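You operate a simulated robot arm through the tools that you are given. There is no shell and no other tool. Be economical: measure what you need, move in short steps, check, and stop when the job is done.

You run a simulated two-armed robot. Do the job below in one go: nothing can be reset, and whatever is moved stays where it is left.

TASK
Zero the flatness gauge on the zero block, then put the block back.
Fine: swing the gauge arm aside again. Set down upright: zero block. Where these are worked on the way, their far stop is far enough and under half their travel is too little: gauge arm.

It is judged by the outcome, as a careful person would: the job done as asked, and still so three seconds after it is handed in. It fails if anything else is knocked over, pushed out of place, dropped, spilled or broken.

THE ROBOT
Two 6-joint arms with two-finger parallel grippers on one trunk, on a base that drives. Base frame: it is fixed to the floor where the robot stands at the start and does not move with it; the origin is under the middle of the robot, x ahead of it, y to its left, z up. Readings come in cm, degrees, newtons and seconds.
The left shoulder is at the start at [-7.7, 17.7, 83.2], the right one opposite. With the tool pointing down near the work surface each hand reaches from about 10 to 72 cm from the robot's upright axis, wherever it stands, measured 20 degrees to its own side. Places, roughly: bed of the flatness gauge [60, 10, 80]; bow display [40, 20, 80]; bow zero key [40, 10, 80]; gauge arm [70, 10, 90]; yellow plunger [70, 0, 100]. Payload 1.57 kg a hand.
The TCP of each hand is the grasp point between the finger pads, 3 cm short of the fingertips. In the tool frame z runs along the fingers and y along their closing line. Largest opening 8 cm; finger width 1.7, thickness 1.2; the body of the gripper, 4 by 8.2 cm, starts 8 cm behind the TCP.
Orientation is told as [roll, pitch, yaw] about the base's x, y, z axes, in that order, counted from this pose: with the fingers straight down and closing along the base's y, the tool's x points along the base's -x, its y along +y and its z along -z.

THE INTERFACE
- The arms move only by the tool servo_tool. It takes "left_commands", "right_commands" or both (then of equal length, played together; a hand with none holds still); each is a list of rows, each an object (a shift or turn left out is 0, a gripper value left out holds the last) with "rotation": the turn, a rotation vector about the tool's x, y, z in units of 45 degrees (1.0 is 45 degrees), a list of three; "linear": the shift along the tool's x, y, z in units of 150 mm (1.0 is 150 mm), a list of three; "claw": the finger opening in cm, from 0 to 8. In form: [{"rotation": [wx, wy, wz], "linear": [dx, dy, dz], "claw": claw}, ...]. A call has 1 to 12 rows; each row is the pose to reach, as a shift and turn from the pose commanded when the call began, along the tool's axes at that moment. A call with a number of a shift or a turn outside -1 to 1 is refused whole. Rows are played at 5 a second. More than 5 cm and 8.6 degrees between two rows, or a gripper value outside its range, and nothing of the call is played. Where a pose cannot be reached the arm comes as near as it can. A force on the tool above 70 N (or 10 N above the force at the start of the call, whichever is more), or a blocked arm, ends the call early, and 0.2 s more pass. The fingers move at their own pace (about 7.2 cm/s each) and stop on an object; they squeeze with about 43 N. The grip force told is the motor's: it shows also when the fingers shut on nothing. Time passes only in rows, and 0.2 s behind the last, so rows that repeat a pose let the fingers close. It gives the time, the measured TCP pose, the force on the tool (base axes), the opening and the grip force at its end, in the units of the frame above (readings bear some noise), with the torque about the TCP (base axes, N m) and any sound that the robot's microphone picked up.
- Cameras (640 x 400 px; columns grow to the right, rows downward): "scene" is now at [5.48, 2.4, 156.02]; the picture's right is [0.11, -0.99, 0.00], its down [-0.70, -0.08, -0.71] and it looks along [0.70, 0.08, -0.71] (base axes); focal length 296 px, centre (320, 200). "left" rides on the left gripper at [7.2, 0.7, -12.2] in its tool frame; the picture's right is [-0.09, 1.00, 0.00], its down [-0.84, -0.08, -0.54] and it looks along [-0.54, -0.05, 0.84] (tool axes); focal length 238 px, centre (320, 200). "right" rides on the right gripper at [7.2, -0.7, -12.2] in its tool frame; the picture's right is [0.09, 1.00, 0.00], its down [-0.84, 0.08, -0.54] and it looks along [-0.54, 0.05, 0.84] (tool axes); focal length 238 px, centre (320, 200). There is no depth. A picture from a camera that has moved, and an enlarged one, comes with that camera's place and axes in the base frame and with its lens. The place of the scene camera against the robot may be out by one fixed shift of up to 2.5 cm in any direction.
- grab_frame(camera): a new picture of that camera. It takes no simulated time.
- move_column(by): slides the trunk up (or, below 0, down) by that many cm; the arms and the scene camera ride with it, the base frame stays. It gives what a move gives, with no picture.
- base_move(legs): drives the robot by 1 to 6 legs, each [ahead, left, turn to the left] in cm, cm and degrees, along the robot's own axes; the way and the turn of a leg run together, so that a leg with both is an arc; at most 150 cm and 180 degrees a leg. The arms and the cameras ride along, it lands a little off, and it stops where it bumps. It gives what a move gives.
- head_to(pan, tilt): turns the head with the scene camera to pan (to the left, within 143 degrees either way) and tilt (down, from -29 to 69), counted from straight ahead of the robot. It gives what a move gives.
- close_up(camera, box): a new picture of the part [left, top, right, bottom] of that camera's present view, enlarged. It takes no simulated time.
- finish_job(): hands the job in; it is judged then, once.

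Work in short steps. Places have to be worked out from the pictures, the camera data and where the tool is seen: move nearer, look again, correct. Check each grasp and each placing, and mend what went wrong. You have 120 turns and 108 pictures in all, those below and enlarged ones among them. Open the grippers and draw the arms clear of the work before you hand the job in, unless the task says otherwise; then end with one line.

The tools are called after "Request:" as name(argument=value, ...) on one line, values as JSON. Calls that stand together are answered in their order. servo_tool: Moves the arms, as the interface text tells. Its arguments: {"type":"object","properties":{"left_commands":{"type":"array","items":{"type":"object","properties":{"rotation":{"type":"array","items":{"type":"number"}},"linear":{"type":"array","items":{"type":"number"}},"claw":{"type":"number"}}}},"right_commands":{"type":"array","items":{"type":"object","properties":{"rotation":{"type":"array","items":{"type":"number"}},"linear":{"type":"array","items":{"type":"number"}},"claw":{"type":"number"}}}}},"required":[]} The other tools are called the same way: move_column (by) slides the trunk up or down; base_move (legs) drives the base; head_to (pan, tilt) turns the head that bears the scene camera; grab_frame (camera) takes a picture; close_up (camera, box) takes an enlarged picture of a part of a camera's view; finish_job () hands the job in.

At the start:

```text
time: 0.0
left_ee_pos: [40.6, 30.25, 124.95]
left_tcp_rot: [0.1, -0.1, 0.0]
left_wrist_force: [0.1, 0.1, -0.4]
left_torque: [0.0, 0.0, 0.02]
left_width: 7.97
left_finger_force: 0.1
right_ee_pos: [33.78, -9.65, 125.08]
right_tcp_rot: [0.0, 0.0, 0.0]
right_wrist_force: [0.6, -0.8, 0.5]
right_torque: [0.01, 0.02, 0.01]
right_width: 8.01
right_finger_force: 0.1
trunk travel left (down, up): [-27.5, 5.3]
robot x, y, heading: [-0.37, 0.1, -0.1]
head pan, tilt: [6.3, 45.1]
```

scene: 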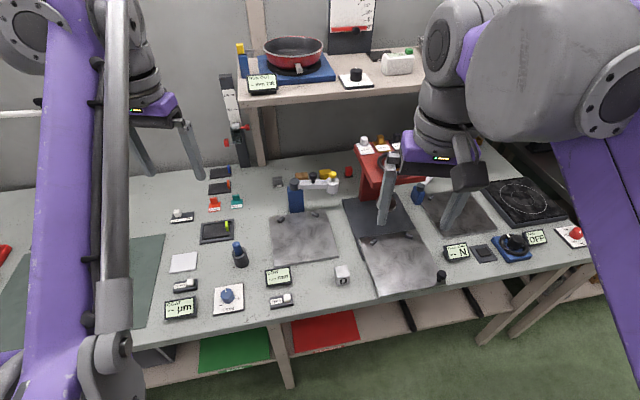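
right: 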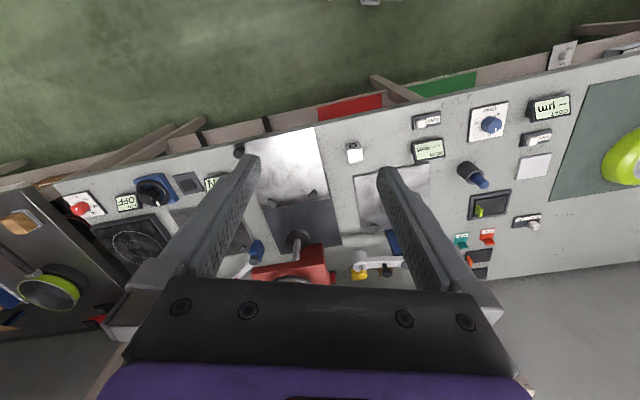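
left: 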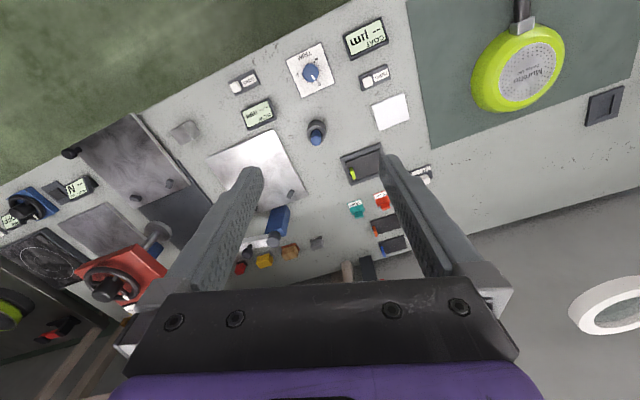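

The gauge bed seems to be the plate around pixel (303,235) in the scene. I'll enlarge that area to see the block, arm, plunger, key and display.

Request:
close_up(camera="scene", box=[150, 140, 390, 330])

Request:
close_up(camera="left", box=[140, 60, 420, 280])

```text
2.11 times, centred on (270, 235) of scene
camera zoom: at [5.48, 2.4, 156.02], right [0.11, -0.99, 0.0], down [-0.7, -0.08, -0.71], along [0.7, 0.08, -0.71], focal length 623 px, centre (425, 126)
```

zoom: 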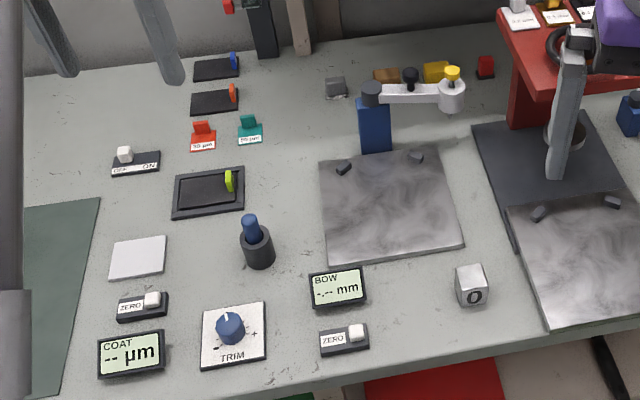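

```text
1.82 times, centred on (280, 170) of left
camera zoom: at [33.52, 31.0, 137.08], right [0.09, 1.0, 0.0], down [0.84, -0.08, 0.54], along [0.54, -0.05, -0.84], focal length 433 px, centre (393, 254)
```

zoom: 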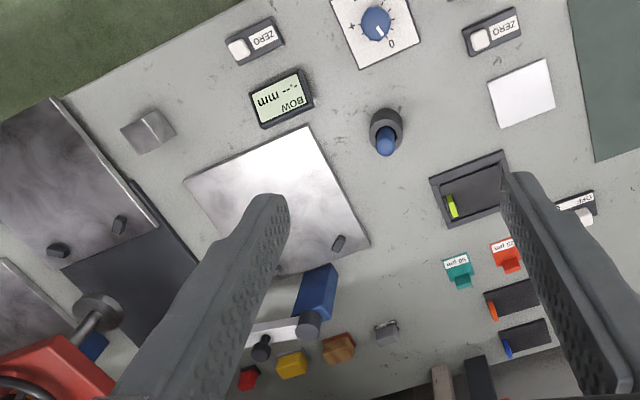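

The gauge is the blue post with the white arm, swung aside to the right, and its yellow plunger. The zero block is the cube marked "0" at about [51,1,80]. The post is near [74,18], at the edge of reach, so I'll drive ahead a little and look again.

Request:
base_move(legs=[[10, 0, 0]])

Request:
grab_frame(camera="scene")

Request:
grab_frame(camera="left")

```text
time: 1.1
left_ee_pos: [50.55, 30.36, 124.71]
left_tcp_rot: [0.0, 0.0, 0.1]
left_wrist_force: [0.2, 0.4, -0.8]
left_torque: [0.0, 0.01, -0.03]
left_width: 7.99
left_finger_force: 0.1
right_ee_pos: [43.53, -9.43, 125.0]
right_tcp_rot: [0.0, -0.1, 0.0]
right_wrist_force: [0.5, -0.1, -0.6]
right_torque: [0.02, 0.02, 0.0]
right_width: 8.01
right_finger_force: 0.0
trunk travel left (down, up): [-27.5, 5.3]
robot x, y, heading: [9.79, 0.29, 0.2]
head pan, tilt: [6.3, 45.1]
```

```text
102 pictures are left
camera scene: at [15.45, 2.4, 156.01], right [0.11, -0.99, 0.0], down [-0.7, -0.08, -0.71], along [0.7, 0.08, -0.71], focal length 296 px, centre (320, 200)
```

scene: 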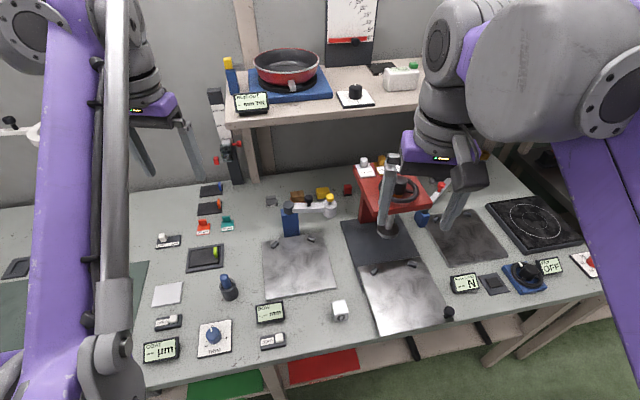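

```text
101 pictures are left
camera left: at [43.47, 31.03, 137.08], right [0.09, 1.0, 0.0], down [0.84, -0.08, 0.54], along [0.54, -0.05, -0.84], focal length 238 px, centre (320, 200)
```

left: 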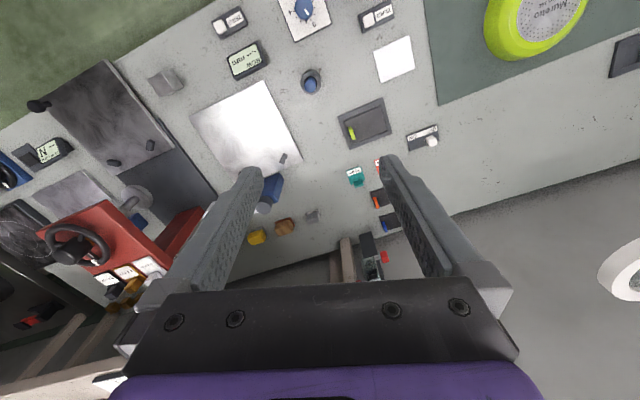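

The left-hand view and the scene view put the block near [47,0–1]. The table is probably a bit above 80. I'll bring the right hand over the block to measure it more closely.

Request:
servo_tool(right_commands=[{"linear": [-0.05, 0.17, 0.25]}, {"linear": [-0.1, 0.35, 0.5]}, {"linear": [-0.15, 0.52, 0.75]}, {"linear": [-0.2, 0.66, 0.98]}, {"linear": [-0.2, 0.66, 0.98]}])

Request:
grab_frame(camera="right")

Request:
grab_frame(camera="scene")

```text
time: 2.4
left_ee_pos: [50.54, 30.28, 124.82]
left_tcp_rot: [0.0, 0.0, 0.0]
left_wrist_force: [0.3, 0.3, -0.1]
left_torque: [-0.01, -0.03, 0.0]
left_width: 8.0
left_finger_force: 0.2
right_ee_pos: [46.66, 0.25, 110.41]
right_tcp_rot: [0.0, 0.1, 0.1]
right_wrist_force: [-0.6, -0.3, 0.6]
right_torque: [0.03, 0.03, -0.02]
right_width: 7.99
right_finger_force: 0.1
trunk travel left (down, up): [-27.5, 5.3]
robot x, y, heading: [9.93, -0.1, 0.1]
head pan, tilt: [6.3, 45.1]
```

```text
100 pictures are left
camera right: at [39.39, -0.31, 122.68], right [-0.09, 1.0, 0.0], down [0.84, 0.08, 0.54], along [0.54, 0.05, -0.84], focal length 238 px, centre (320, 200)
```

right: 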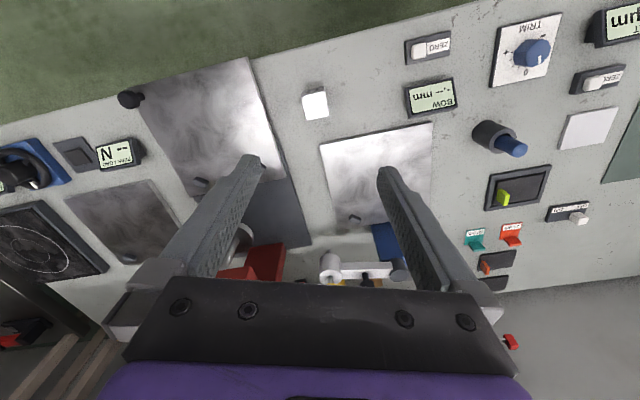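

```text
99 pictures are left
camera scene: at [15.47, 2.37, 156.02], right [0.11, -0.99, 0.0], down [-0.7, -0.08, -0.71], along [0.7, 0.08, -0.71], focal length 296 px, centre (320, 200)
```

scene: 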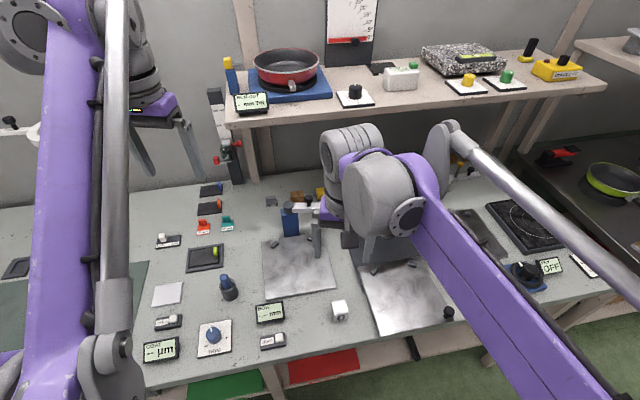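

Triangulating the two hand cameras puts the block top at about [46.8,-0.4,84]. I'll zoom in to get its yaw and size.

Request:
close_up(camera="right", box=[270, 70, 370, 135])

Request:
close_up(camera="right", box=[290, 120, 450, 290])

Request:
close_up(camera="scene", box=[230, 170, 370, 360])

```text
6.15 times, centred on (320, 102) of right
camera zoom: at [39.39, -0.31, 122.68], right [-0.09, 1.0, 0.0], down [0.84, 0.08, 0.54], along [0.54, 0.05, -0.84], focal length 1467 px, centre (320, 800)
```

zoom: 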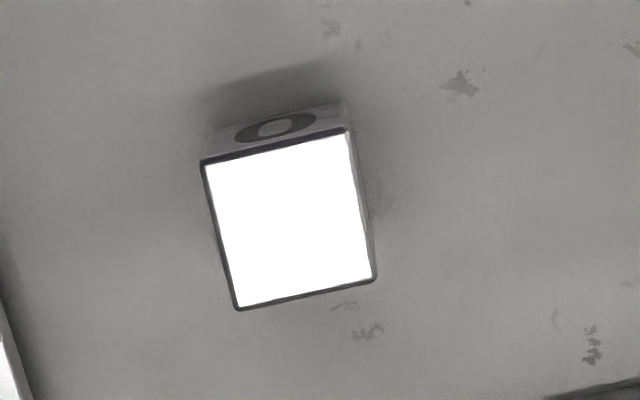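

```text
2.35 times, centred on (370, 205) of right
camera zoom: at [39.39, -0.31, 122.68], right [-0.09, 1.0, 0.0], down [0.84, 0.08, 0.54], along [0.54, 0.05, -0.84], focal length 561 px, centre (202, 188)
```

zoom: 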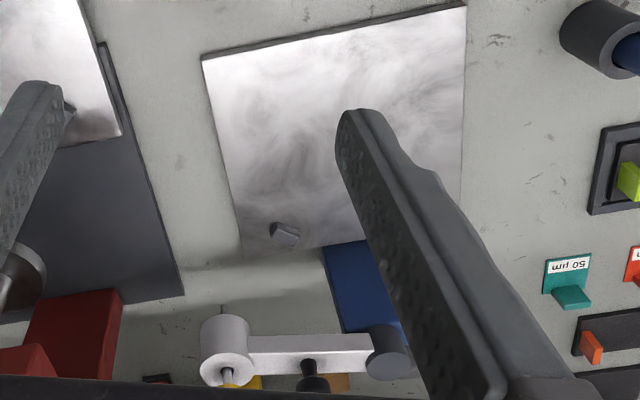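

```text
2.11 times, centred on (300, 265) of scene
camera zoom: at [15.47, 2.37, 156.02], right [0.11, -0.99, 0.0], down [-0.7, -0.08, -0.71], along [0.7, 0.08, -0.71], focal length 623 px, centre (362, 63)
```

zoom: 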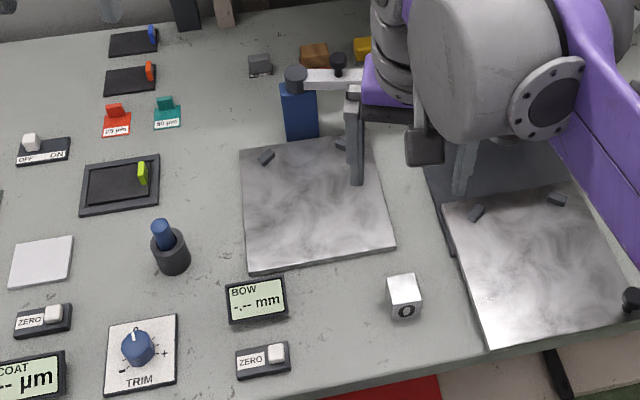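

The block is about 3.6 cm on a side, yawed +17°, with its top near z 84. The whole gauge shares that yaw, with the bed centre near [61,13.2]. I'll lower the right hand over the block with matching yaw, stopping short to check.

Request:
servo_tool(right_commands=[{"linear": [-0.007, -0.01, 0.25], "rotation": [0, 0, -0.095]}, {"linear": [-0.014, -0.022, 0.5], "rotation": [0, 0, -0.19]}, {"linear": [-0.02, -0.033, 0.75], "rotation": [0, 0, -0.285]}, {"linear": [-0.027, -0.043, 1.0], "rotation": [0, 0, -0.378]}, {"linear": [-0.027, -0.043, 1.0], "rotation": [0, 0, -0.378]}])

Request:
grab_frame(camera="right")

```text
time: 3.5
left_ee_pos: [50.5, 30.26, 124.85]
left_tcp_rot: [0.1, -0.1, 0.0]
left_wrist_force: [0.1, -0.1, 0.1]
left_torque: [-0.01, -0.01, 0.0]
left_width: 7.99
left_finger_force: 0.1
right_ee_pos: [47.22, -0.06, 95.6]
right_tcp_rot: [0.0, 0.0, 17.1]
right_wrist_force: [-0.5, 1.0, 0.5]
right_torque: [0.01, 0.0, 0.0]
right_width: 8.0
right_finger_force: 0.0
trunk travel left (down, up): [-27.5, 5.3]
robot x, y, heading: [9.95, -0.09, 0.2]
head pan, tilt: [6.3, 45.1]
```

```text
95 pictures are left
camera right: at [40.44, -2.92, 107.8], right [-0.38, 0.92, 0.0], down [0.78, 0.32, 0.54], along [0.5, 0.21, -0.84], focal length 238 px, centre (320, 200)
```

right: 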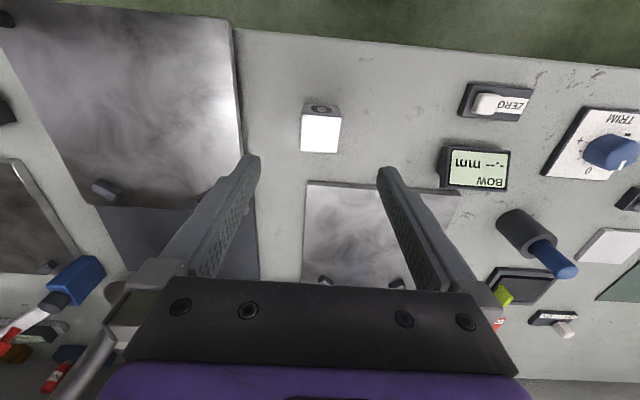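

The block is centred and aligned between the fingers. I'll descend to TCP z ≈ 84.3 and close.

Request:
servo_tool(right_commands=[{"linear": [0, 0, 0.28], "claw": 8}, {"linear": [0, 0, 0.5], "claw": 8}, {"linear": [0, 0, 0.65], "claw": 8}, {"linear": [0, 0, 0.75], "claw": 8}, {"linear": [0, 0, 0.75], "claw": 8}])

Request:
grab_frame(camera="right")

Request:
close_up(camera="scene", box=[270, 240, 410, 330])

```text
time: 4.5
left_ee_pos: [50.38, 30.26, 124.98]
left_tcp_rot: [0.0, 0.0, 0.0]
left_wrist_force: [0.0, -0.8, -0.3]
left_torque: [0.02, -0.03, 0.04]
left_width: 8.03
left_finger_force: 0.1
right_ee_pos: [47.02, -0.15, 84.92]
right_tcp_rot: [0.0, 0.0, 17.0]
right_wrist_force: [-3.8, -1.9, 41.1]
right_torque: [0.52, 0.14, 0.02]
right_width: 8.0
right_finger_force: 0.1
trunk travel left (down, up): [-27.5, 5.3]
robot x, y, heading: [10.38, -0.0, -0.1]
head pan, tilt: [6.3, 45.1]
stopped in row 4 (right hand): the force on the tool passed its limit at 103 N (the readings are from after the stop); the commanded pose is now the measured one
```

```text
94 pictures are left
camera right: at [40.3, -2.95, 97.28], right [-0.38, 0.93, 0.0], down [0.78, 0.32, 0.54], along [0.5, 0.21, -0.84], focal length 238 px, centre (320, 200)
```

right: 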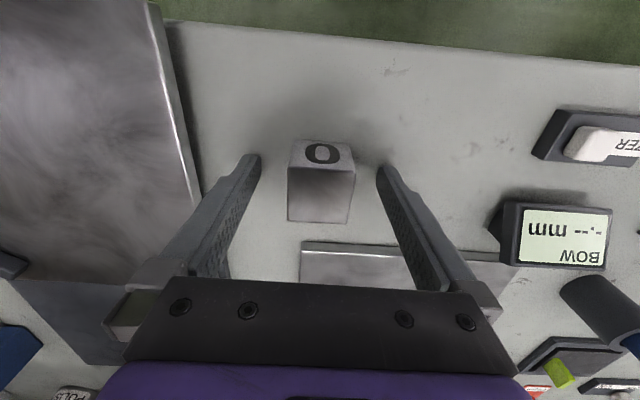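

```text
4.44 times, centred on (340, 285) of scene
camera zoom: at [15.24, 2.38, 156.07], right [0.11, -0.99, 0.0], down [-0.7, -0.08, -0.71], along [0.7, 0.08, -0.71], focal length 1315 px, centre (231, -178)
```

zoom: 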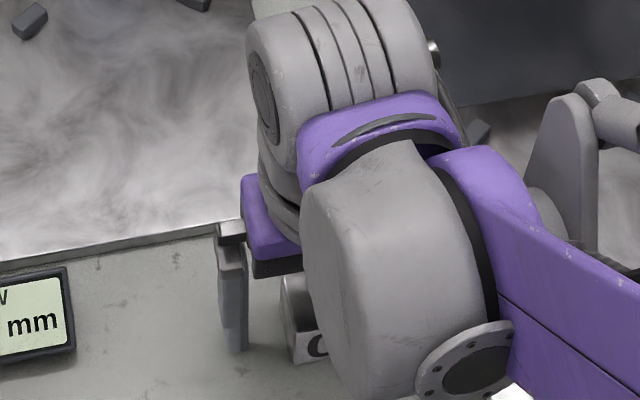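

The fingertips touched the table, so its surface is at z ≈ 81.9. The block is still centred on the TCP. I'll raise 0.8 cm and close.

Request:
servo_tool(right_commands=[{"linear": [0, 0, -0.055], "claw": 8}, {"linear": [0, 0, -0.055], "claw": 5}, {"linear": [0, 0, -0.055], "claw": 3}, {"linear": [0, 0, -0.055], "claw": 3}, {"linear": [0, 0, -0.055], "claw": 3}])

Request:
grab_frame(camera="right")

```text
time: 5.7
left_ee_pos: [50.5, 30.32, 124.79]
left_tcp_rot: [-0.1, 0.0, -0.1]
left_wrist_force: [-0.2, 0.3, -0.7]
left_torque: [-0.03, -0.04, -0.03]
left_width: 8.0
left_finger_force: 0.1
right_ee_pos: [47.14, -0.13, 85.56]
right_tcp_rot: [-0.1, 0.1, 17.0]
right_wrist_force: [-0.3, -0.2, 0.2]
right_torque: [-0.04, 0.01, 0.0]
right_width: 3.6
right_finger_force: 42.6
trunk travel left (down, up): [-27.5, 5.3]
robot x, y, heading: [10.21, -0.27, -0.0]
head pan, tilt: [6.3, 45.1]
```

```text
92 pictures are left
camera right: at [40.4, -2.88, 97.89], right [-0.38, 0.93, 0.0], down [0.78, 0.32, 0.54], along [0.5, 0.21, -0.84], focal length 238 px, centre (320, 200)
```

right: 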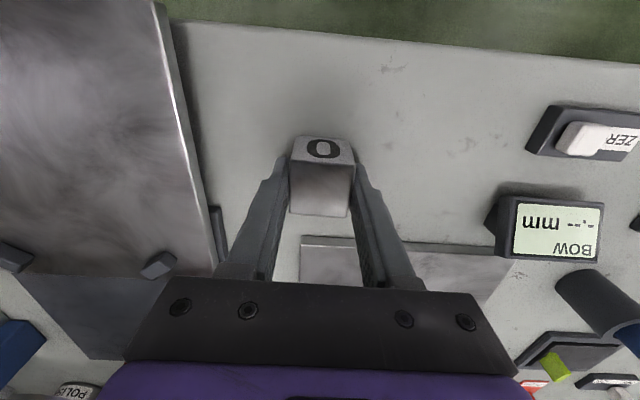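

The grasp is good at 3.6 cm. The block's home is TCP [47.1,-0.1,85.6], yaw 17. I'll lift it and bring the left hand forward to measure the gauge from above.

Request:
servo_tool(right_commands=[{"linear": [0, 0, -0.1]}, {"linear": [0, 0, -0.2]}, {"linear": [0, 0, -0.3]}, {"linear": [0, 0, -0.4]}, {"linear": [0, 0, -0.4]}, {"linear": [0, 0, -0.4]}], left_commands=[{"linear": [-0.19, -0.16, 0.066]}, {"linear": [-0.38, -0.32, 0.13]}, {"linear": [-0.57, -0.48, 0.2]}, {"linear": [-0.77, -0.64, 0.26]}, {"linear": [-0.96, -0.8, 0.33]}, {"linear": [-0.96, -0.8, 0.33]}])

Request:
grab_frame(camera="left")

Request:
grab_frame(camera="scene")

```text
time: 7.1
left_ee_pos: [64.33, 18.32, 119.17]
left_tcp_rot: [-0.1, 0.0, 0.0]
left_wrist_force: [1.1, -0.5, 0.7]
left_torque: [-0.02, 0.0, 0.02]
left_width: 8.02
left_finger_force: 0.1
left hand out of reach, approached as far as the arm can: row 5, 6
right_ee_pos: [47.16, -0.03, 91.5]
right_tcp_rot: [-0.1, 0.1, 17.0]
right_wrist_force: [0.4, 0.0, 0.3]
right_torque: [0.01, 0.02, 0.0]
right_width: 2.98
right_finger_force: 0.0
trunk travel left (down, up): [-27.5, 5.3]
robot x, y, heading: [10.09, -0.23, 0.1]
head pan, tilt: [6.3, 45.1]
```

```text
91 pictures are left
camera left: at [57.31, 18.94, 131.3], right [0.09, 1.0, 0.0], down [0.84, -0.08, 0.54], along [0.54, -0.05, -0.84], focal length 238 px, centre (320, 200)
```

left: 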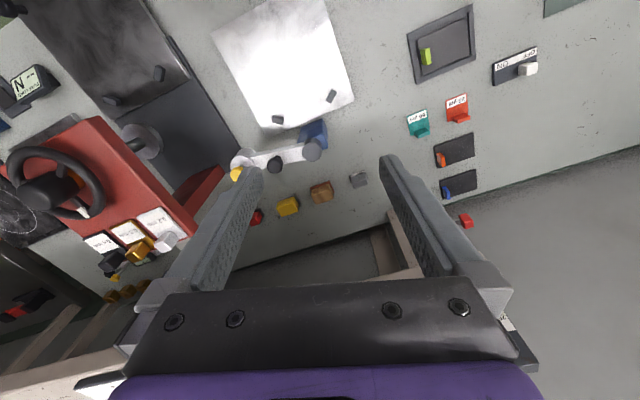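

```text
90 pictures are left
camera scene: at [15.48, 2.45, 156.02], right [0.11, -0.99, 0.0], down [-0.7, -0.08, -0.71], along [0.7, 0.08, -0.71], focal length 296 px, centre (320, 200)
```

scene: 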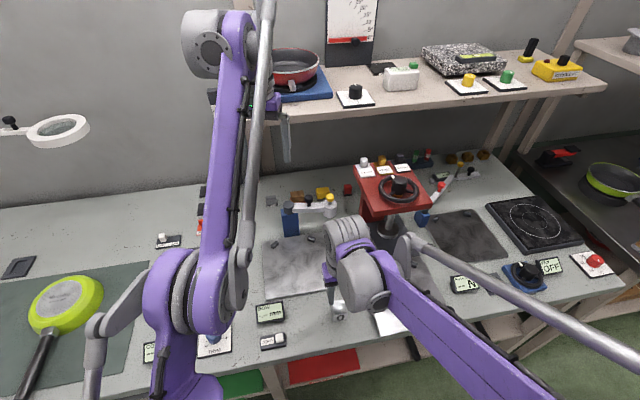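

The right gripper reads 2.98 cm with no force, so the block slipped out. I'll check the right camera.

Request:
grab_frame(camera="right")

Request:
close_up(camera="scene", box=[290, 260, 410, 340])

Request:
close_up(camera="left", box=[200, 0, 380, 220])

```text
89 pictures are left
camera right: at [40.49, -2.76, 103.86], right [-0.38, 0.93, 0.0], down [0.78, 0.32, 0.54], along [0.5, 0.21, -0.84], focal length 238 px, centre (320, 200)
```

right: 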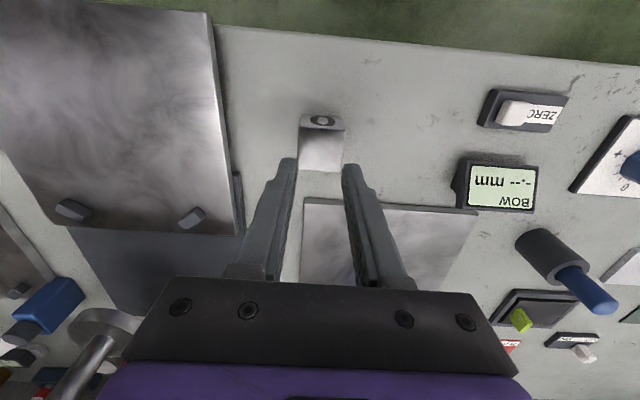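

```text
5.00 times, centred on (350, 300) of scene
camera zoom: at [15.48, 2.45, 156.02], right [0.11, -0.99, 0.0], down [-0.7, -0.08, -0.71], along [0.7, 0.08, -0.71], focal length 1479 px, centre (170, -300)
```

zoom: 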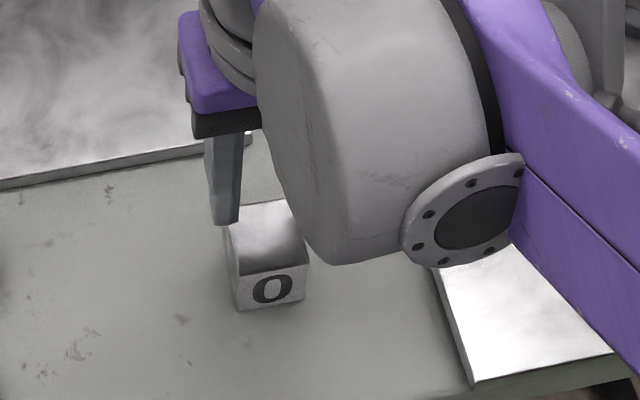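

```text
1.82 times, centred on (290, 110) of left
camera zoom: at [57.31, 18.94, 131.3], right [0.09, 1.0, 0.0], down [0.84, -0.08, 0.54], along [0.54, -0.05, -0.84], focal length 433 px, centre (374, 364)
```

zoom: 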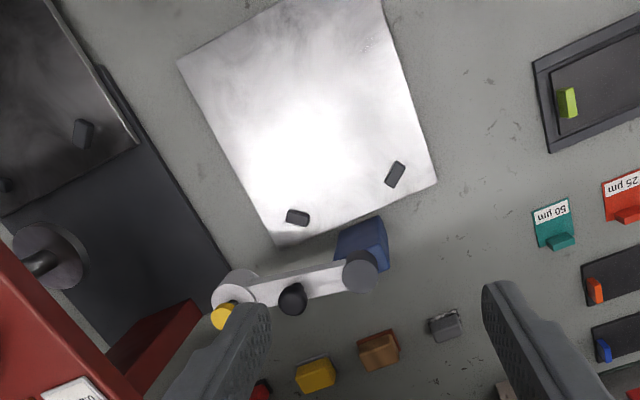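

The block stayed upright in its place. I'll regrasp a bit deeper with the claw commanded fully closed, then lift a little.

Request:
servo_tool(right_commands=[{"linear": [0, 0, 0], "claw": 8}, {"linear": [0, 0, 0], "claw": 8}, {"linear": [0, 0, 0.2], "claw": 8}, {"linear": [0, 0, 0.41], "claw": 8}, {"linear": [0, 0, 0.42], "claw": 8}, {"linear": [0, 0, 0.42], "claw": 0}, {"linear": [0, 0, 0.42], "claw": 0}, {"linear": [0, 0, 0.42], "claw": 0}, {"linear": [0, 0, 0.42], "claw": 0}, {"linear": [0, 0, 0.35], "claw": 0}, {"linear": [0, 0, 0.28], "claw": 0}, {"linear": [0, 0, 0.28], "claw": 0}])

Request:
grab_frame(camera="right")

```text
time: 9.7
left_ee_pos: [64.45, 18.27, 119.16]
left_tcp_rot: [0.0, 0.1, 0.0]
left_wrist_force: [-0.8, 0.1, 0.7]
left_torque: [-0.03, -0.03, 0.02]
left_width: 8.0
left_finger_force: 0.0
right_ee_pos: [47.1, 0.01, 87.25]
right_tcp_rot: [0.0, 0.1, 17.1]
right_wrist_force: [0.5, 0.8, -3.9]
right_torque: [-0.01, -0.02, 0.02]
right_width: 3.58
right_finger_force: 42.4
trunk travel left (down, up): [-27.5, 5.3]
robot x, y, heading: [10.05, 0.43, -0.1]
head pan, tilt: [6.3, 45.1]
```

```text
86 pictures are left
camera right: at [40.38, -2.81, 99.66], right [-0.38, 0.93, 0.0], down [0.78, 0.32, 0.54], along [0.5, 0.21, -0.84], focal length 238 px, centre (320, 200)
```

right: 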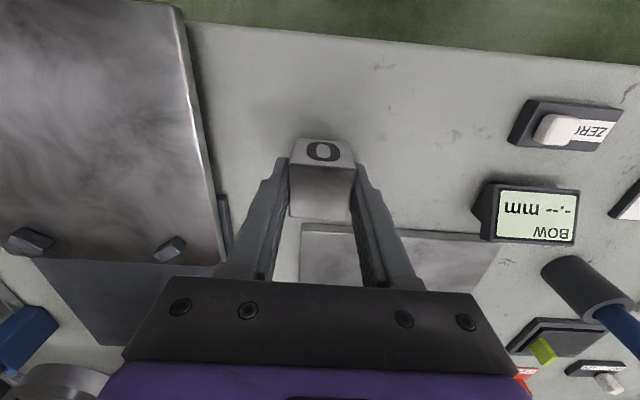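

The block is held, about 3.9 N in weight. I'll lift it and move the left hand aside so it clears the bed.

Request:
servo_tool(right_commands=[{"linear": [0, 0, -0.1]}, {"linear": [0, 0, -0.25]}, {"linear": [0, 0, -0.4]}, {"linear": [0, 0, -0.5]}, {"linear": [0, 0, -0.5]}], left_commands=[{"linear": [0.1, 0.25, 0]}, {"linear": [0.2, 0.5, 0]}, {"linear": [0.3, 0.75, 0]}, {"linear": [0.4, 1.0, 0]}, {"linear": [0.4, 1.0, 0]}])

Request:
grab_frame(camera="right")

Request:
close_up(camera="scene", box=[230, 170, 390, 310])

```text
time: 10.9
left_ee_pos: [58.17, 33.23, 119.01]
left_tcp_rot: [-0.1, 0.0, 0.1]
left_wrist_force: [0.8, 0.4, -0.6]
left_torque: [-0.02, -0.03, 0.0]
left_width: 8.01
left_finger_force: 0.0
right_ee_pos: [47.25, -0.18, 94.72]
right_tcp_rot: [0.0, 0.2, 17.0]
right_wrist_force: [0.3, -0.2, -3.7]
right_torque: [0.0, -0.03, -0.05]
right_width: 3.59
right_finger_force: 42.4
trunk travel left (down, up): [-27.5, 5.3]
robot x, y, heading: [10.23, -0.25, 0.1]
head pan, tilt: [6.3, 45.1]
```

```text
85 pictures are left
camera right: at [40.54, -2.96, 107.09], right [-0.38, 0.93, 0.0], down [0.78, 0.32, 0.54], along [0.5, 0.21, -0.84], focal length 238 px, centre (320, 200)
```

right: 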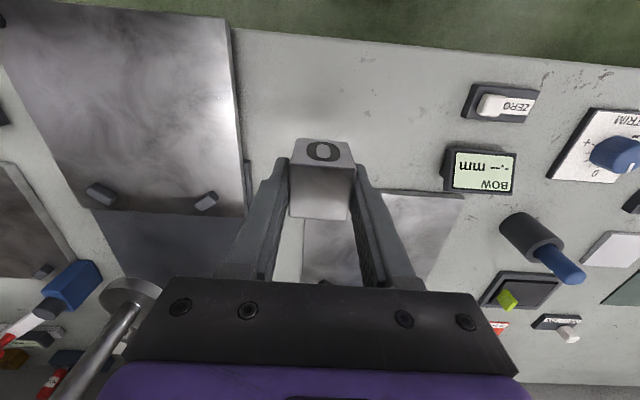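

```text
2.86 times, centred on (310, 240) of scene
camera zoom: at [15.58, 2.34, 156.02], right [0.11, -0.99, 0.0], down [-0.7, -0.08, -0.71], along [0.7, 0.08, -0.71], focal length 845 px, centre (349, 86)
```

zoom: 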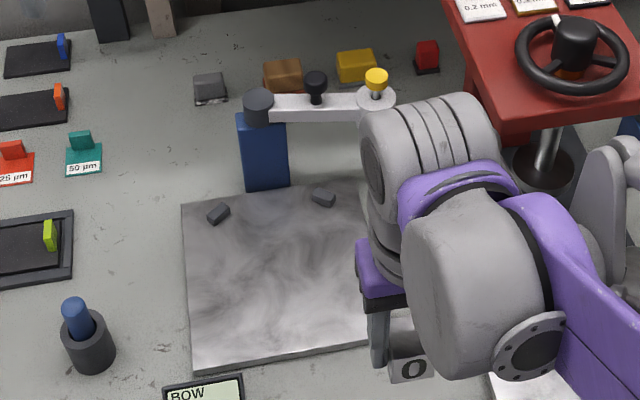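

The path to the bed is free. I'll carry the block over the bed, holding it high, and check its position against the bed and post.

Request:
servo_tool(right_commands=[{"linear": [-0.2, 0.12, 0]}, {"linear": [-0.4, 0.24, 0]}, {"linear": [-0.6, 0.36, 0]}, {"linear": [-0.8, 0.48, 0]}, {"linear": [-0.97, 0.59, 0]}, {"linear": [-0.97, 0.59, 0]}])

Request:
grab_frame(camera="right")

Request:
grab_frame(camera="left")

Request:
close_up(camera="scene", box=[230, 170, 390, 310])

```text
time: 12.3
left_ee_pos: [58.1, 33.16, 119.06]
left_tcp_rot: [0.0, 0.0, 0.0]
left_wrist_force: [-0.6, 0.2, -0.5]
left_torque: [0.01, 0.01, -0.01]
left_width: 7.99
left_finger_force: 0.0
right_ee_pos: [58.33, 12.76, 94.89]
right_tcp_rot: [0.0, 0.1, 16.9]
right_wrist_force: [-0.9, 0.6, -3.8]
right_torque: [0.01, 0.0, -0.02]
right_width: 3.56
right_finger_force: 42.7
trunk travel left (down, up): [-27.5, 5.3]
robot x, y, heading: [9.89, 0.18, 0.2]
head pan, tilt: [6.3, 45.1]
```

```text
83 pictures are left
camera right: at [51.62, 9.96, 107.2], right [-0.38, 0.93, 0.0], down [0.78, 0.32, 0.54], along [0.5, 0.21, -0.84], focal length 238 px, centre (320, 200)
```

right: 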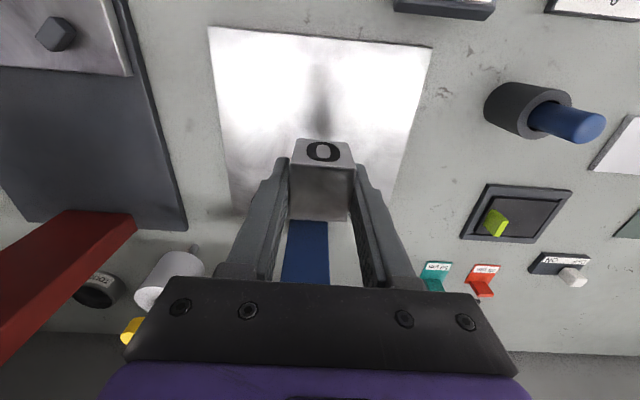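

```text
82 pictures are left
camera left: at [51.12, 33.82, 131.3], right [0.09, 1.0, 0.0], down [0.84, -0.08, 0.54], along [0.54, -0.05, -0.84], focal length 238 px, centre (320, 200)
```

left: 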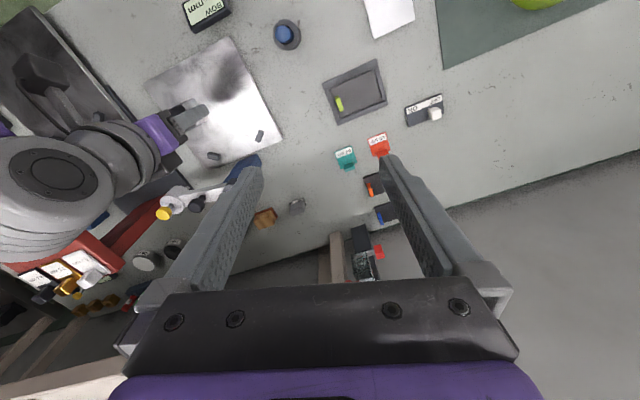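

```text
2.86 times, centred on (310, 240) of scene
camera zoom: at [15.48, 2.35, 156.02], right [0.11, -0.99, 0.0], down [-0.7, -0.08, -0.71], along [0.7, 0.08, -0.71], focal length 845 px, centre (349, 86)
```

zoom: 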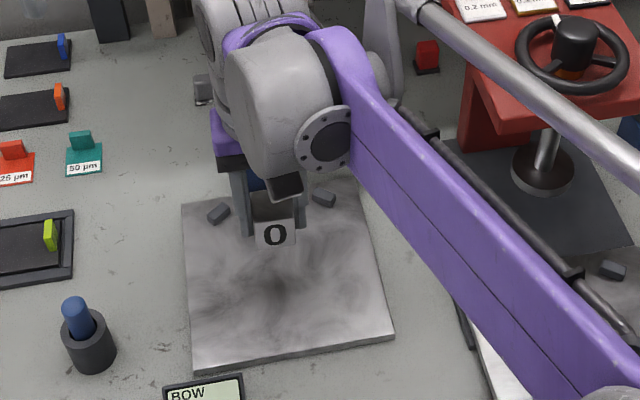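

Fits give a bed centre of [60.1,12.9] and a plunger radius of about 13 from a pivot near [71,16.6], so the plunger should land near [59.3,12.7]. I'll shift the block 1.1 cm back and lower it close to the bed.

Request:
servo_tool(right_commands=[{"linear": [-0.075, 0, 0.0]}, {"linear": [-0.075, 0, 0.2]}, {"linear": [-0.075, 0, 0.35]}, {"linear": [-0.075, 0, 0.47]}, {"linear": [-0.075, 0, 0.51]}, {"linear": [-0.075, 0, 0.51]}])

Request:
grab_frame(camera="right")

Request:
close_up(camera="scene", box=[260, 210, 340, 280])

```text
time: 13.7
left_ee_pos: [58.1, 33.15, 118.96]
left_tcp_rot: [0.0, 0.0, 0.0]
left_wrist_force: [0.5, 0.6, -0.3]
left_torque: [0.01, 0.01, 0.02]
left_width: 8.01
left_finger_force: 0.1
right_ee_pos: [59.41, 13.11, 87.16]
right_tcp_rot: [0.0, 0.1, 17.0]
right_wrist_force: [-0.3, 0.1, -4.3]
right_torque: [-0.03, 0.02, -0.03]
right_width: 3.59
right_finger_force: 42.6
trunk travel left (down, up): [-27.5, 5.3]
robot x, y, heading: [10.2, -0.28, 0.1]
head pan, tilt: [6.3, 45.1]
```

```text
80 pictures are left
camera right: at [52.73, 10.35, 99.46], right [-0.38, 0.93, 0.0], down [0.78, 0.32, 0.54], along [0.5, 0.21, -0.84], focal length 238 px, centre (320, 200)
```

right: 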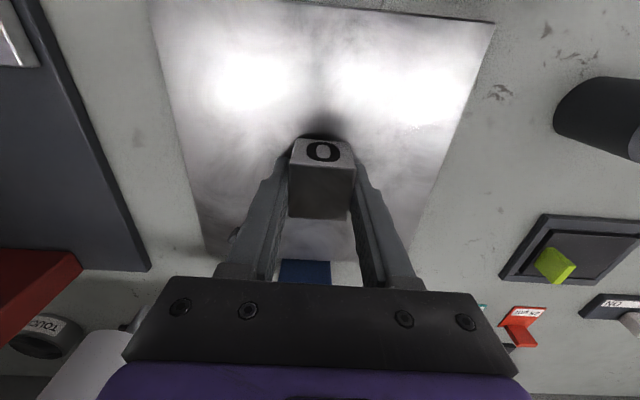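

```text
5.71 times, centred on (300, 245) of scene
camera zoom: at [15.54, 2.41, 156.02], right [0.11, -0.99, 0.0], down [-0.7, -0.08, -0.71], along [0.7, 0.08, -0.71], focal length 1690 px, centre (434, -57)
```

zoom: 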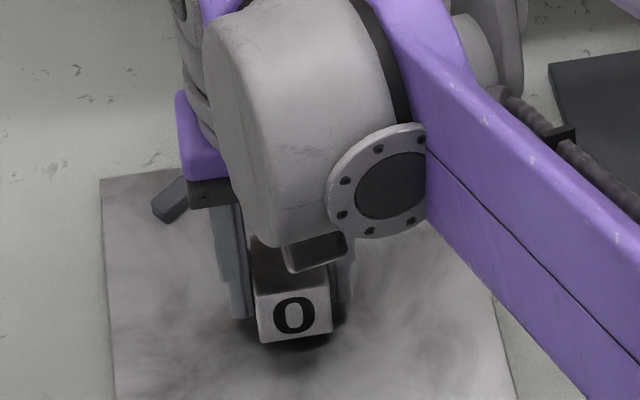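

Just above the bed now, with the shadow tight under the block. I'll lower in fine steps and read the force.

Request:
servo_tool(right_commands=[{"linear": [0, 0, 0.015]}, {"linear": [0, 0, 0.03]}, {"linear": [0, 0, 0.03]}])

```text
time: 14.5
left_ee_pos: [58.17, 33.15, 119.07]
left_tcp_rot: [0.0, 0.0, 0.1]
left_wrist_force: [0.0, 0.7, -0.2]
left_torque: [0.02, 0.02, 0.0]
left_width: 7.98
left_finger_force: 0.1
right_ee_pos: [59.59, 12.99, 86.66]
right_tcp_rot: [0.0, 0.0, 17.0]
right_wrist_force: [-0.5, 0.6, -4.3]
right_torque: [0.01, -0.05, -0.01]
right_width: 3.57
right_finger_force: 42.8
trunk travel left (down, up): [-27.5, 5.3]
robot x, y, heading: [9.74, -0.16, -0.1]
head pan, tilt: [6.3, 45.1]
```

No contact yet, so I'll go a little lower.

Request:
servo_tool(right_commands=[{"linear": [0, 0, 0.01]}, {"linear": [0, 0, 0.02]}, {"linear": [0, 0, 0.02]}])

```text
time: 15.3
left_ee_pos: [58.08, 33.12, 119.14]
left_tcp_rot: [0.0, -0.1, 0.0]
left_wrist_force: [0.9, -0.6, -0.5]
left_torque: [-0.02, 0.01, 0.05]
left_width: 8.01
left_finger_force: 0.1
right_ee_pos: [59.57, 12.96, 86.73]
right_tcp_rot: [0.0, 0.1, 17.1]
right_wrist_force: [1.5, 2.9, 18.7]
right_torque: [-0.1, 0.37, -0.01]
right_width: 3.58
right_finger_force: 42.7
trunk travel left (down, up): [-27.5, 5.3]
robot x, y, heading: [10.06, -0.15, -0.1]
head pan, tilt: [6.3, 45.1]
```

Contact: the block sits on the bed. I'll open, rise straight up, and look.

Request:
servo_tool(right_commands=[{"linear": [0, 0, -0.01], "claw": 8}, {"linear": [0, 0, -0.01], "claw": 8}, {"linear": [0, 0, -0.01], "claw": 8}, {"linear": [0, 0, -0.2], "claw": 8}, {"linear": [0, 0, -0.45], "claw": 8}, {"linear": [0, 0, -0.7], "claw": 8}, {"linear": [0, 0, -0.7], "claw": 8}])

Request:
grab_frame(camera="right")

```text
time: 16.9
left_ee_pos: [58.24, 33.1, 119.07]
left_tcp_rot: [0.0, 0.1, -0.1]
left_wrist_force: [0.5, -0.4, -0.7]
left_torque: [0.03, -0.03, 0.01]
left_width: 8.01
left_finger_force: 0.0
right_ee_pos: [59.72, 13.05, 97.31]
right_tcp_rot: [0.0, 0.1, 17.0]
right_wrist_force: [0.1, 0.3, 1.1]
right_torque: [-0.03, 0.0, 0.01]
right_width: 8.01
right_finger_force: 0.1
trunk travel left (down, up): [-27.5, 5.3]
robot x, y, heading: [9.85, 0.19, 0.1]
head pan, tilt: [6.3, 45.1]
```

```text
78 pictures are left
camera right: at [53.0, 10.27, 109.55], right [-0.38, 0.93, 0.0], down [0.78, 0.32, 0.54], along [0.5, 0.21, -0.84], focal length 238 px, centre (320, 200)
```

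right: 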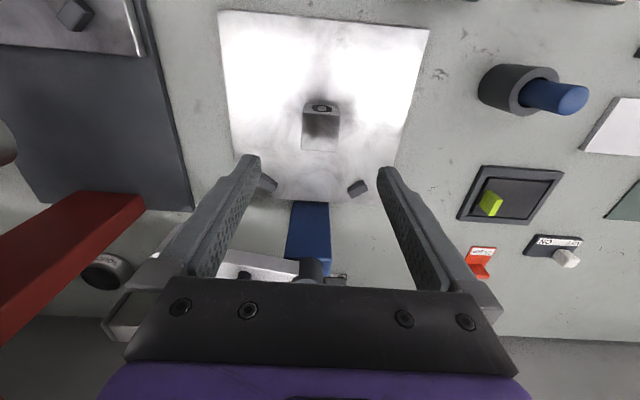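

The block sits upright at bed position [59.7,13.0]. I'll retreat the right hand and bring the left hand, with claw closed, toward the gauge arm, still high above it.

Request:
servo_tool(right_commands=[{"linear": [0.16, -0.12, -0.07]}, {"linear": [0.32, -0.24, -0.14]}, {"linear": [0.5, -0.36, -0.2]}, {"linear": [0.66, -0.48, -0.27]}, {"linear": [0.81, -0.6, -0.33]}, {"linear": [0.81, -0.6, -0.33]}], left_commands=[{"linear": [0, 0, 0.2], "claw": 0}, {"linear": [-0.1, -0.1, 0.4], "claw": 0}, {"linear": [-0.25, -0.25, 0.6], "claw": 0}, {"linear": [-0.45, -0.45, 0.8], "claw": 0}, {"linear": [-0.63, -0.63, 1.0], "claw": 0}, {"linear": [-0.63, -0.63, 1.0], "claw": 0}])

Request:
grab_frame(camera="left")

Request:
grab_frame(camera="scene")

```text
refused: row 4 steps farther than a row can; nothing moved
```

```text
77 pictures are left
camera left: at [51.15, 33.87, 131.28], right [0.09, 1.0, 0.0], down [0.84, -0.08, 0.54], along [0.54, -0.05, -0.84], focal length 238 px, centre (320, 200)
```

left: 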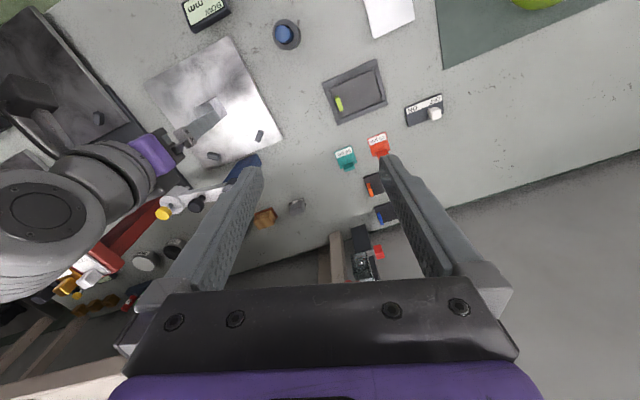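

```text
76 pictures are left
camera scene: at [15.52, 2.41, 156.02], right [0.11, -0.99, 0.0], down [-0.7, -0.08, -0.71], along [0.7, 0.08, -0.71], focal length 296 px, centre (320, 200)
```

scene: 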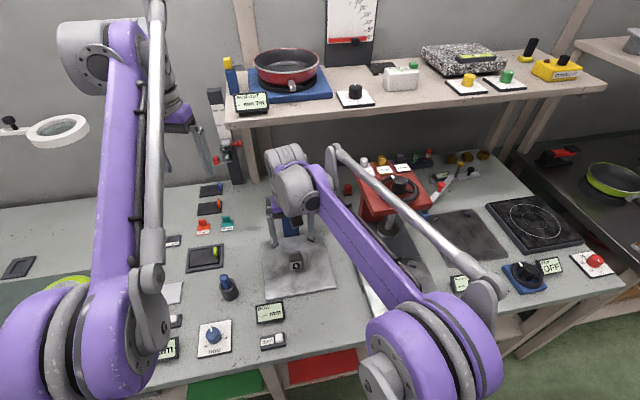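

The step was too large, so nothing moved. I'll send it again with finer rows.

Request:
servo_tool(right_commands=[{"linear": [0.0, 0.0, -0.15]}, {"linear": [0.12, -0.09, -0.25]}, {"linear": [0.3, -0.22, -0.33]}, {"linear": [0.48, -0.35, -0.33]}, {"linear": [0.65, -0.48, -0.33]}, {"linear": [0.81, -0.6, -0.33]}, {"linear": [0.81, -0.6, -0.33]}], left_commands=[{"linear": [0, 0, 0.15], "claw": 0}, {"linear": [0, 0, 0.35], "claw": 0}, {"linear": [-0.1, -0.1, 0.55], "claw": 0}, {"linear": [-0.25, -0.25, 0.72], "claw": 0}, {"linear": [-0.43, -0.43, 0.88], "claw": 0}, {"linear": [-0.63, -0.63, 1.0], "claw": 0}, {"linear": [-0.63, -0.63, 1.0], "claw": 0}])

Request:
grab_frame(camera="left")

Request:
grab_frame(camera="scene")

```text
time: 18.5
left_ee_pos: [66.8, 23.78, 104.28]
left_tcp_rot: [0.0, -0.3, 0.1]
left_wrist_force: [-0.5, 0.0, -0.2]
left_torque: [-0.03, -0.02, -0.02]
left_width: 0.0
left_finger_force: 20.5
right_ee_pos: [49.86, 0.46, 102.13]
right_tcp_rot: [-0.1, -0.2, 17.1]
right_wrist_force: [-0.1, 0.5, 0.3]
right_torque: [-0.01, 0.0, -0.01]
right_width: 8.0
right_finger_force: 0.0
trunk travel left (down, up): [-27.5, 5.3]
robot x, y, heading: [9.95, -0.07, 0.1]
head pan, tilt: [6.3, 45.1]
```

```text
75 pictures are left
camera left: at [59.78, 24.43, 116.47], right [0.09, 1.0, 0.0], down [0.83, -0.08, 0.55], along [0.54, -0.05, -0.84], focal length 238 px, centre (320, 200)
```

left: 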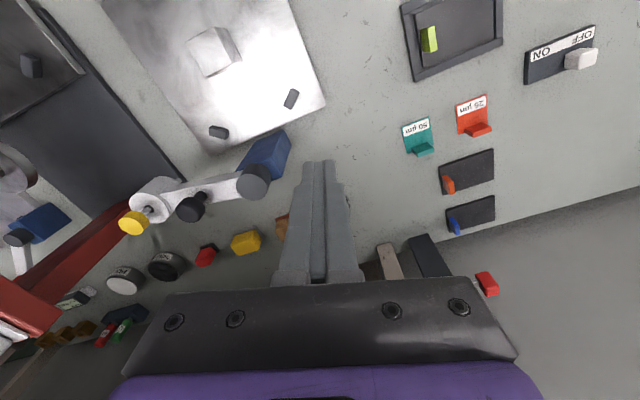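

```text
74 pictures are left
camera scene: at [14.63, 2.38, 156.02], right [0.11, -0.99, 0.0], down [-0.7, -0.08, -0.71], along [0.7, 0.08, -0.7], focal length 296 px, centre (320, 200)
```

scene: 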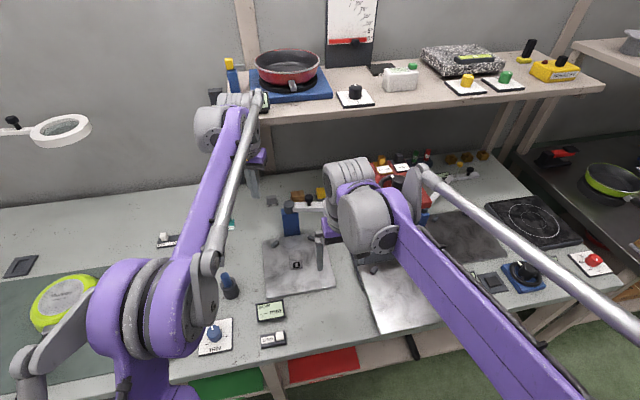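

The view is clear: pivot [70.6,16.7], plunger [73.3,3.8] and handle knob [72.7,9.5]. I'll move the closed left fingers behind the arm, still above it, to about [76.2,8.8].

Request:
servo_tool(left_commands=[{"linear": [-0.18, -0.2, 0.03]}, {"linear": [-0.36, -0.4, 0.06]}, {"linear": [-0.54, -0.6, 0.1]}, {"linear": [-0.6, -0.8, 0.13]}, {"linear": [-0.64, -0.99, 0.13]}, {"linear": [-0.64, -0.99, 0.13]}])

Request:
grab_frame(camera="left")

Request:
close_up(camera="scene", box=[230, 130, 390, 290])

```text
time: 19.2
left_ee_pos: [68.48, 19.72, 105.85]
left_tcp_rot: [0.5, 0.3, 1.9]
left_wrist_force: [-63.1, 1.5, -16.3]
left_torque: [-0.35, -8.95, 0.6]
left_width: 0.0
left_finger_force: 20.9
left hand out of reach, approached as far as the arm can: row 3
right_ee_pos: [47.9, 0.7, 102.78]
right_tcp_rot: [-0.4, -1.1, 17.6]
right_wrist_force: [-0.1, -0.8, 0.4]
right_torque: [0.03, -0.07, 0.02]
right_width: 8.01
right_finger_force: 0.1
trunk travel left (down, up): [-27.5, 5.3]
robot x, y, heading: [9.98, -0.04, 0.6]
head pan, tilt: [6.3, 45.1]
stopped in row 3 (left hand): the force on the tool passed its limit at 238 N (the readings are from after the stop); the commanded pose is now the measured one
```

```text
73 pictures are left
camera left: at [61.51, 20.1, 118.07], right [0.06, 1.0, 0.01], down [0.84, -0.05, 0.54], along [0.54, -0.03, -0.84], focal length 238 px, centre (320, 200)
```

left: 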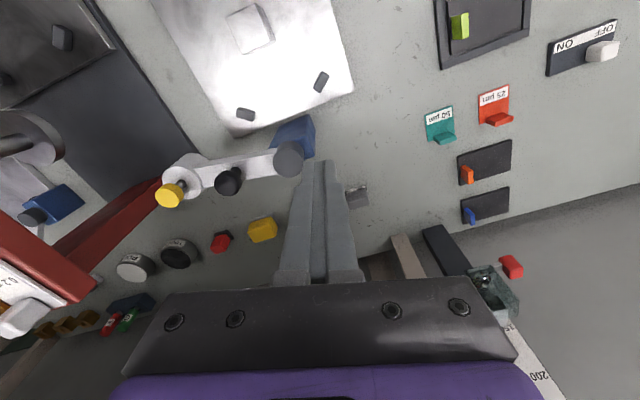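

```text
2.50 times, centred on (310, 210) of scene
camera zoom: at [11.81, 2.28, 156.08], right [0.12, -0.99, 0.0], down [-0.69, -0.09, -0.72], along [0.71, 0.09, -0.69], focal length 740 px, centre (345, 175)
```

zoom: 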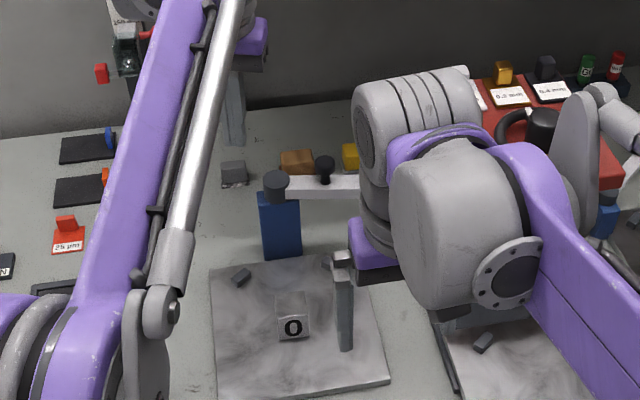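

The left wrist bumped something ahead, probably the shelf edge. I'll back off at once and check the shelf items.

Request:
servo_tool(left_commands=[{"linear": [0.15, 0, 0]}, {"linear": [0.35, 0, 0]}, {"linear": [0.35, 0, 0]}])

Request:
grab_frame(camera="scene")

Request:
close_up(camera="scene", box=[180, 20, 380, 145])

```text
time: 20.0
left_ee_pos: [66.08, 19.15, 104.31]
left_tcp_rot: [0.3, 1.0, 1.1]
left_wrist_force: [0.2, 0.2, 0.5]
left_torque: [-0.03, 0.02, 0.0]
left_width: 0.03
left_finger_force: 21.9
right_ee_pos: [50.12, 0.72, 102.03]
right_tcp_rot: [0.0, 0.1, 17.4]
right_wrist_force: [0.3, 0.0, 0.0]
right_torque: [-0.02, 0.03, 0.01]
right_width: 8.01
right_finger_force: 0.1
trunk travel left (down, up): [-27.5, 5.3]
robot x, y, heading: [9.76, 0.17, 0.5]
head pan, tilt: [6.3, 45.1]
```

```text
71 pictures are left
camera scene: at [15.18, 2.46, 156.0], right [0.12, -0.99, 0.0], down [-0.7, -0.08, -0.71], along [0.7, 0.08, -0.71], focal length 296 px, centre (320, 200)
```

scene: 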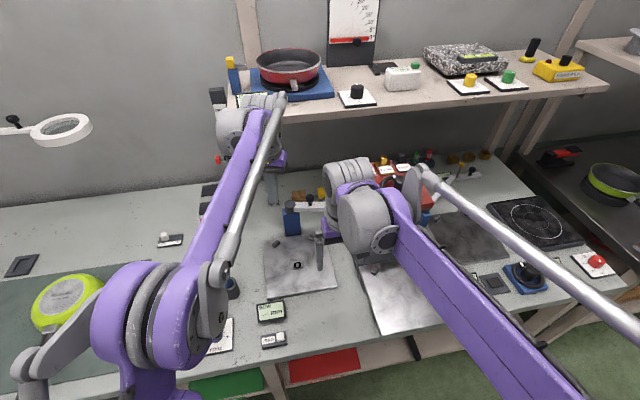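

```text
3.20 times, centred on (280, 82) of scene
camera zoom: at [15.18, 2.46, 156.0], right [0.12, -0.99, 0.0], down [-0.7, -0.08, -0.71], along [0.7, 0.08, -0.71], focal length 947 px, centre (448, 576)
```

zoom: 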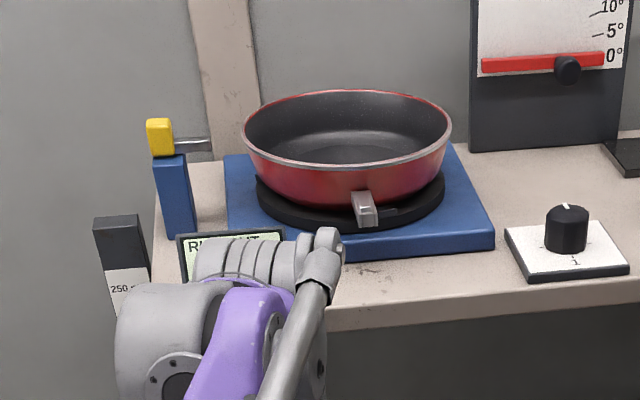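

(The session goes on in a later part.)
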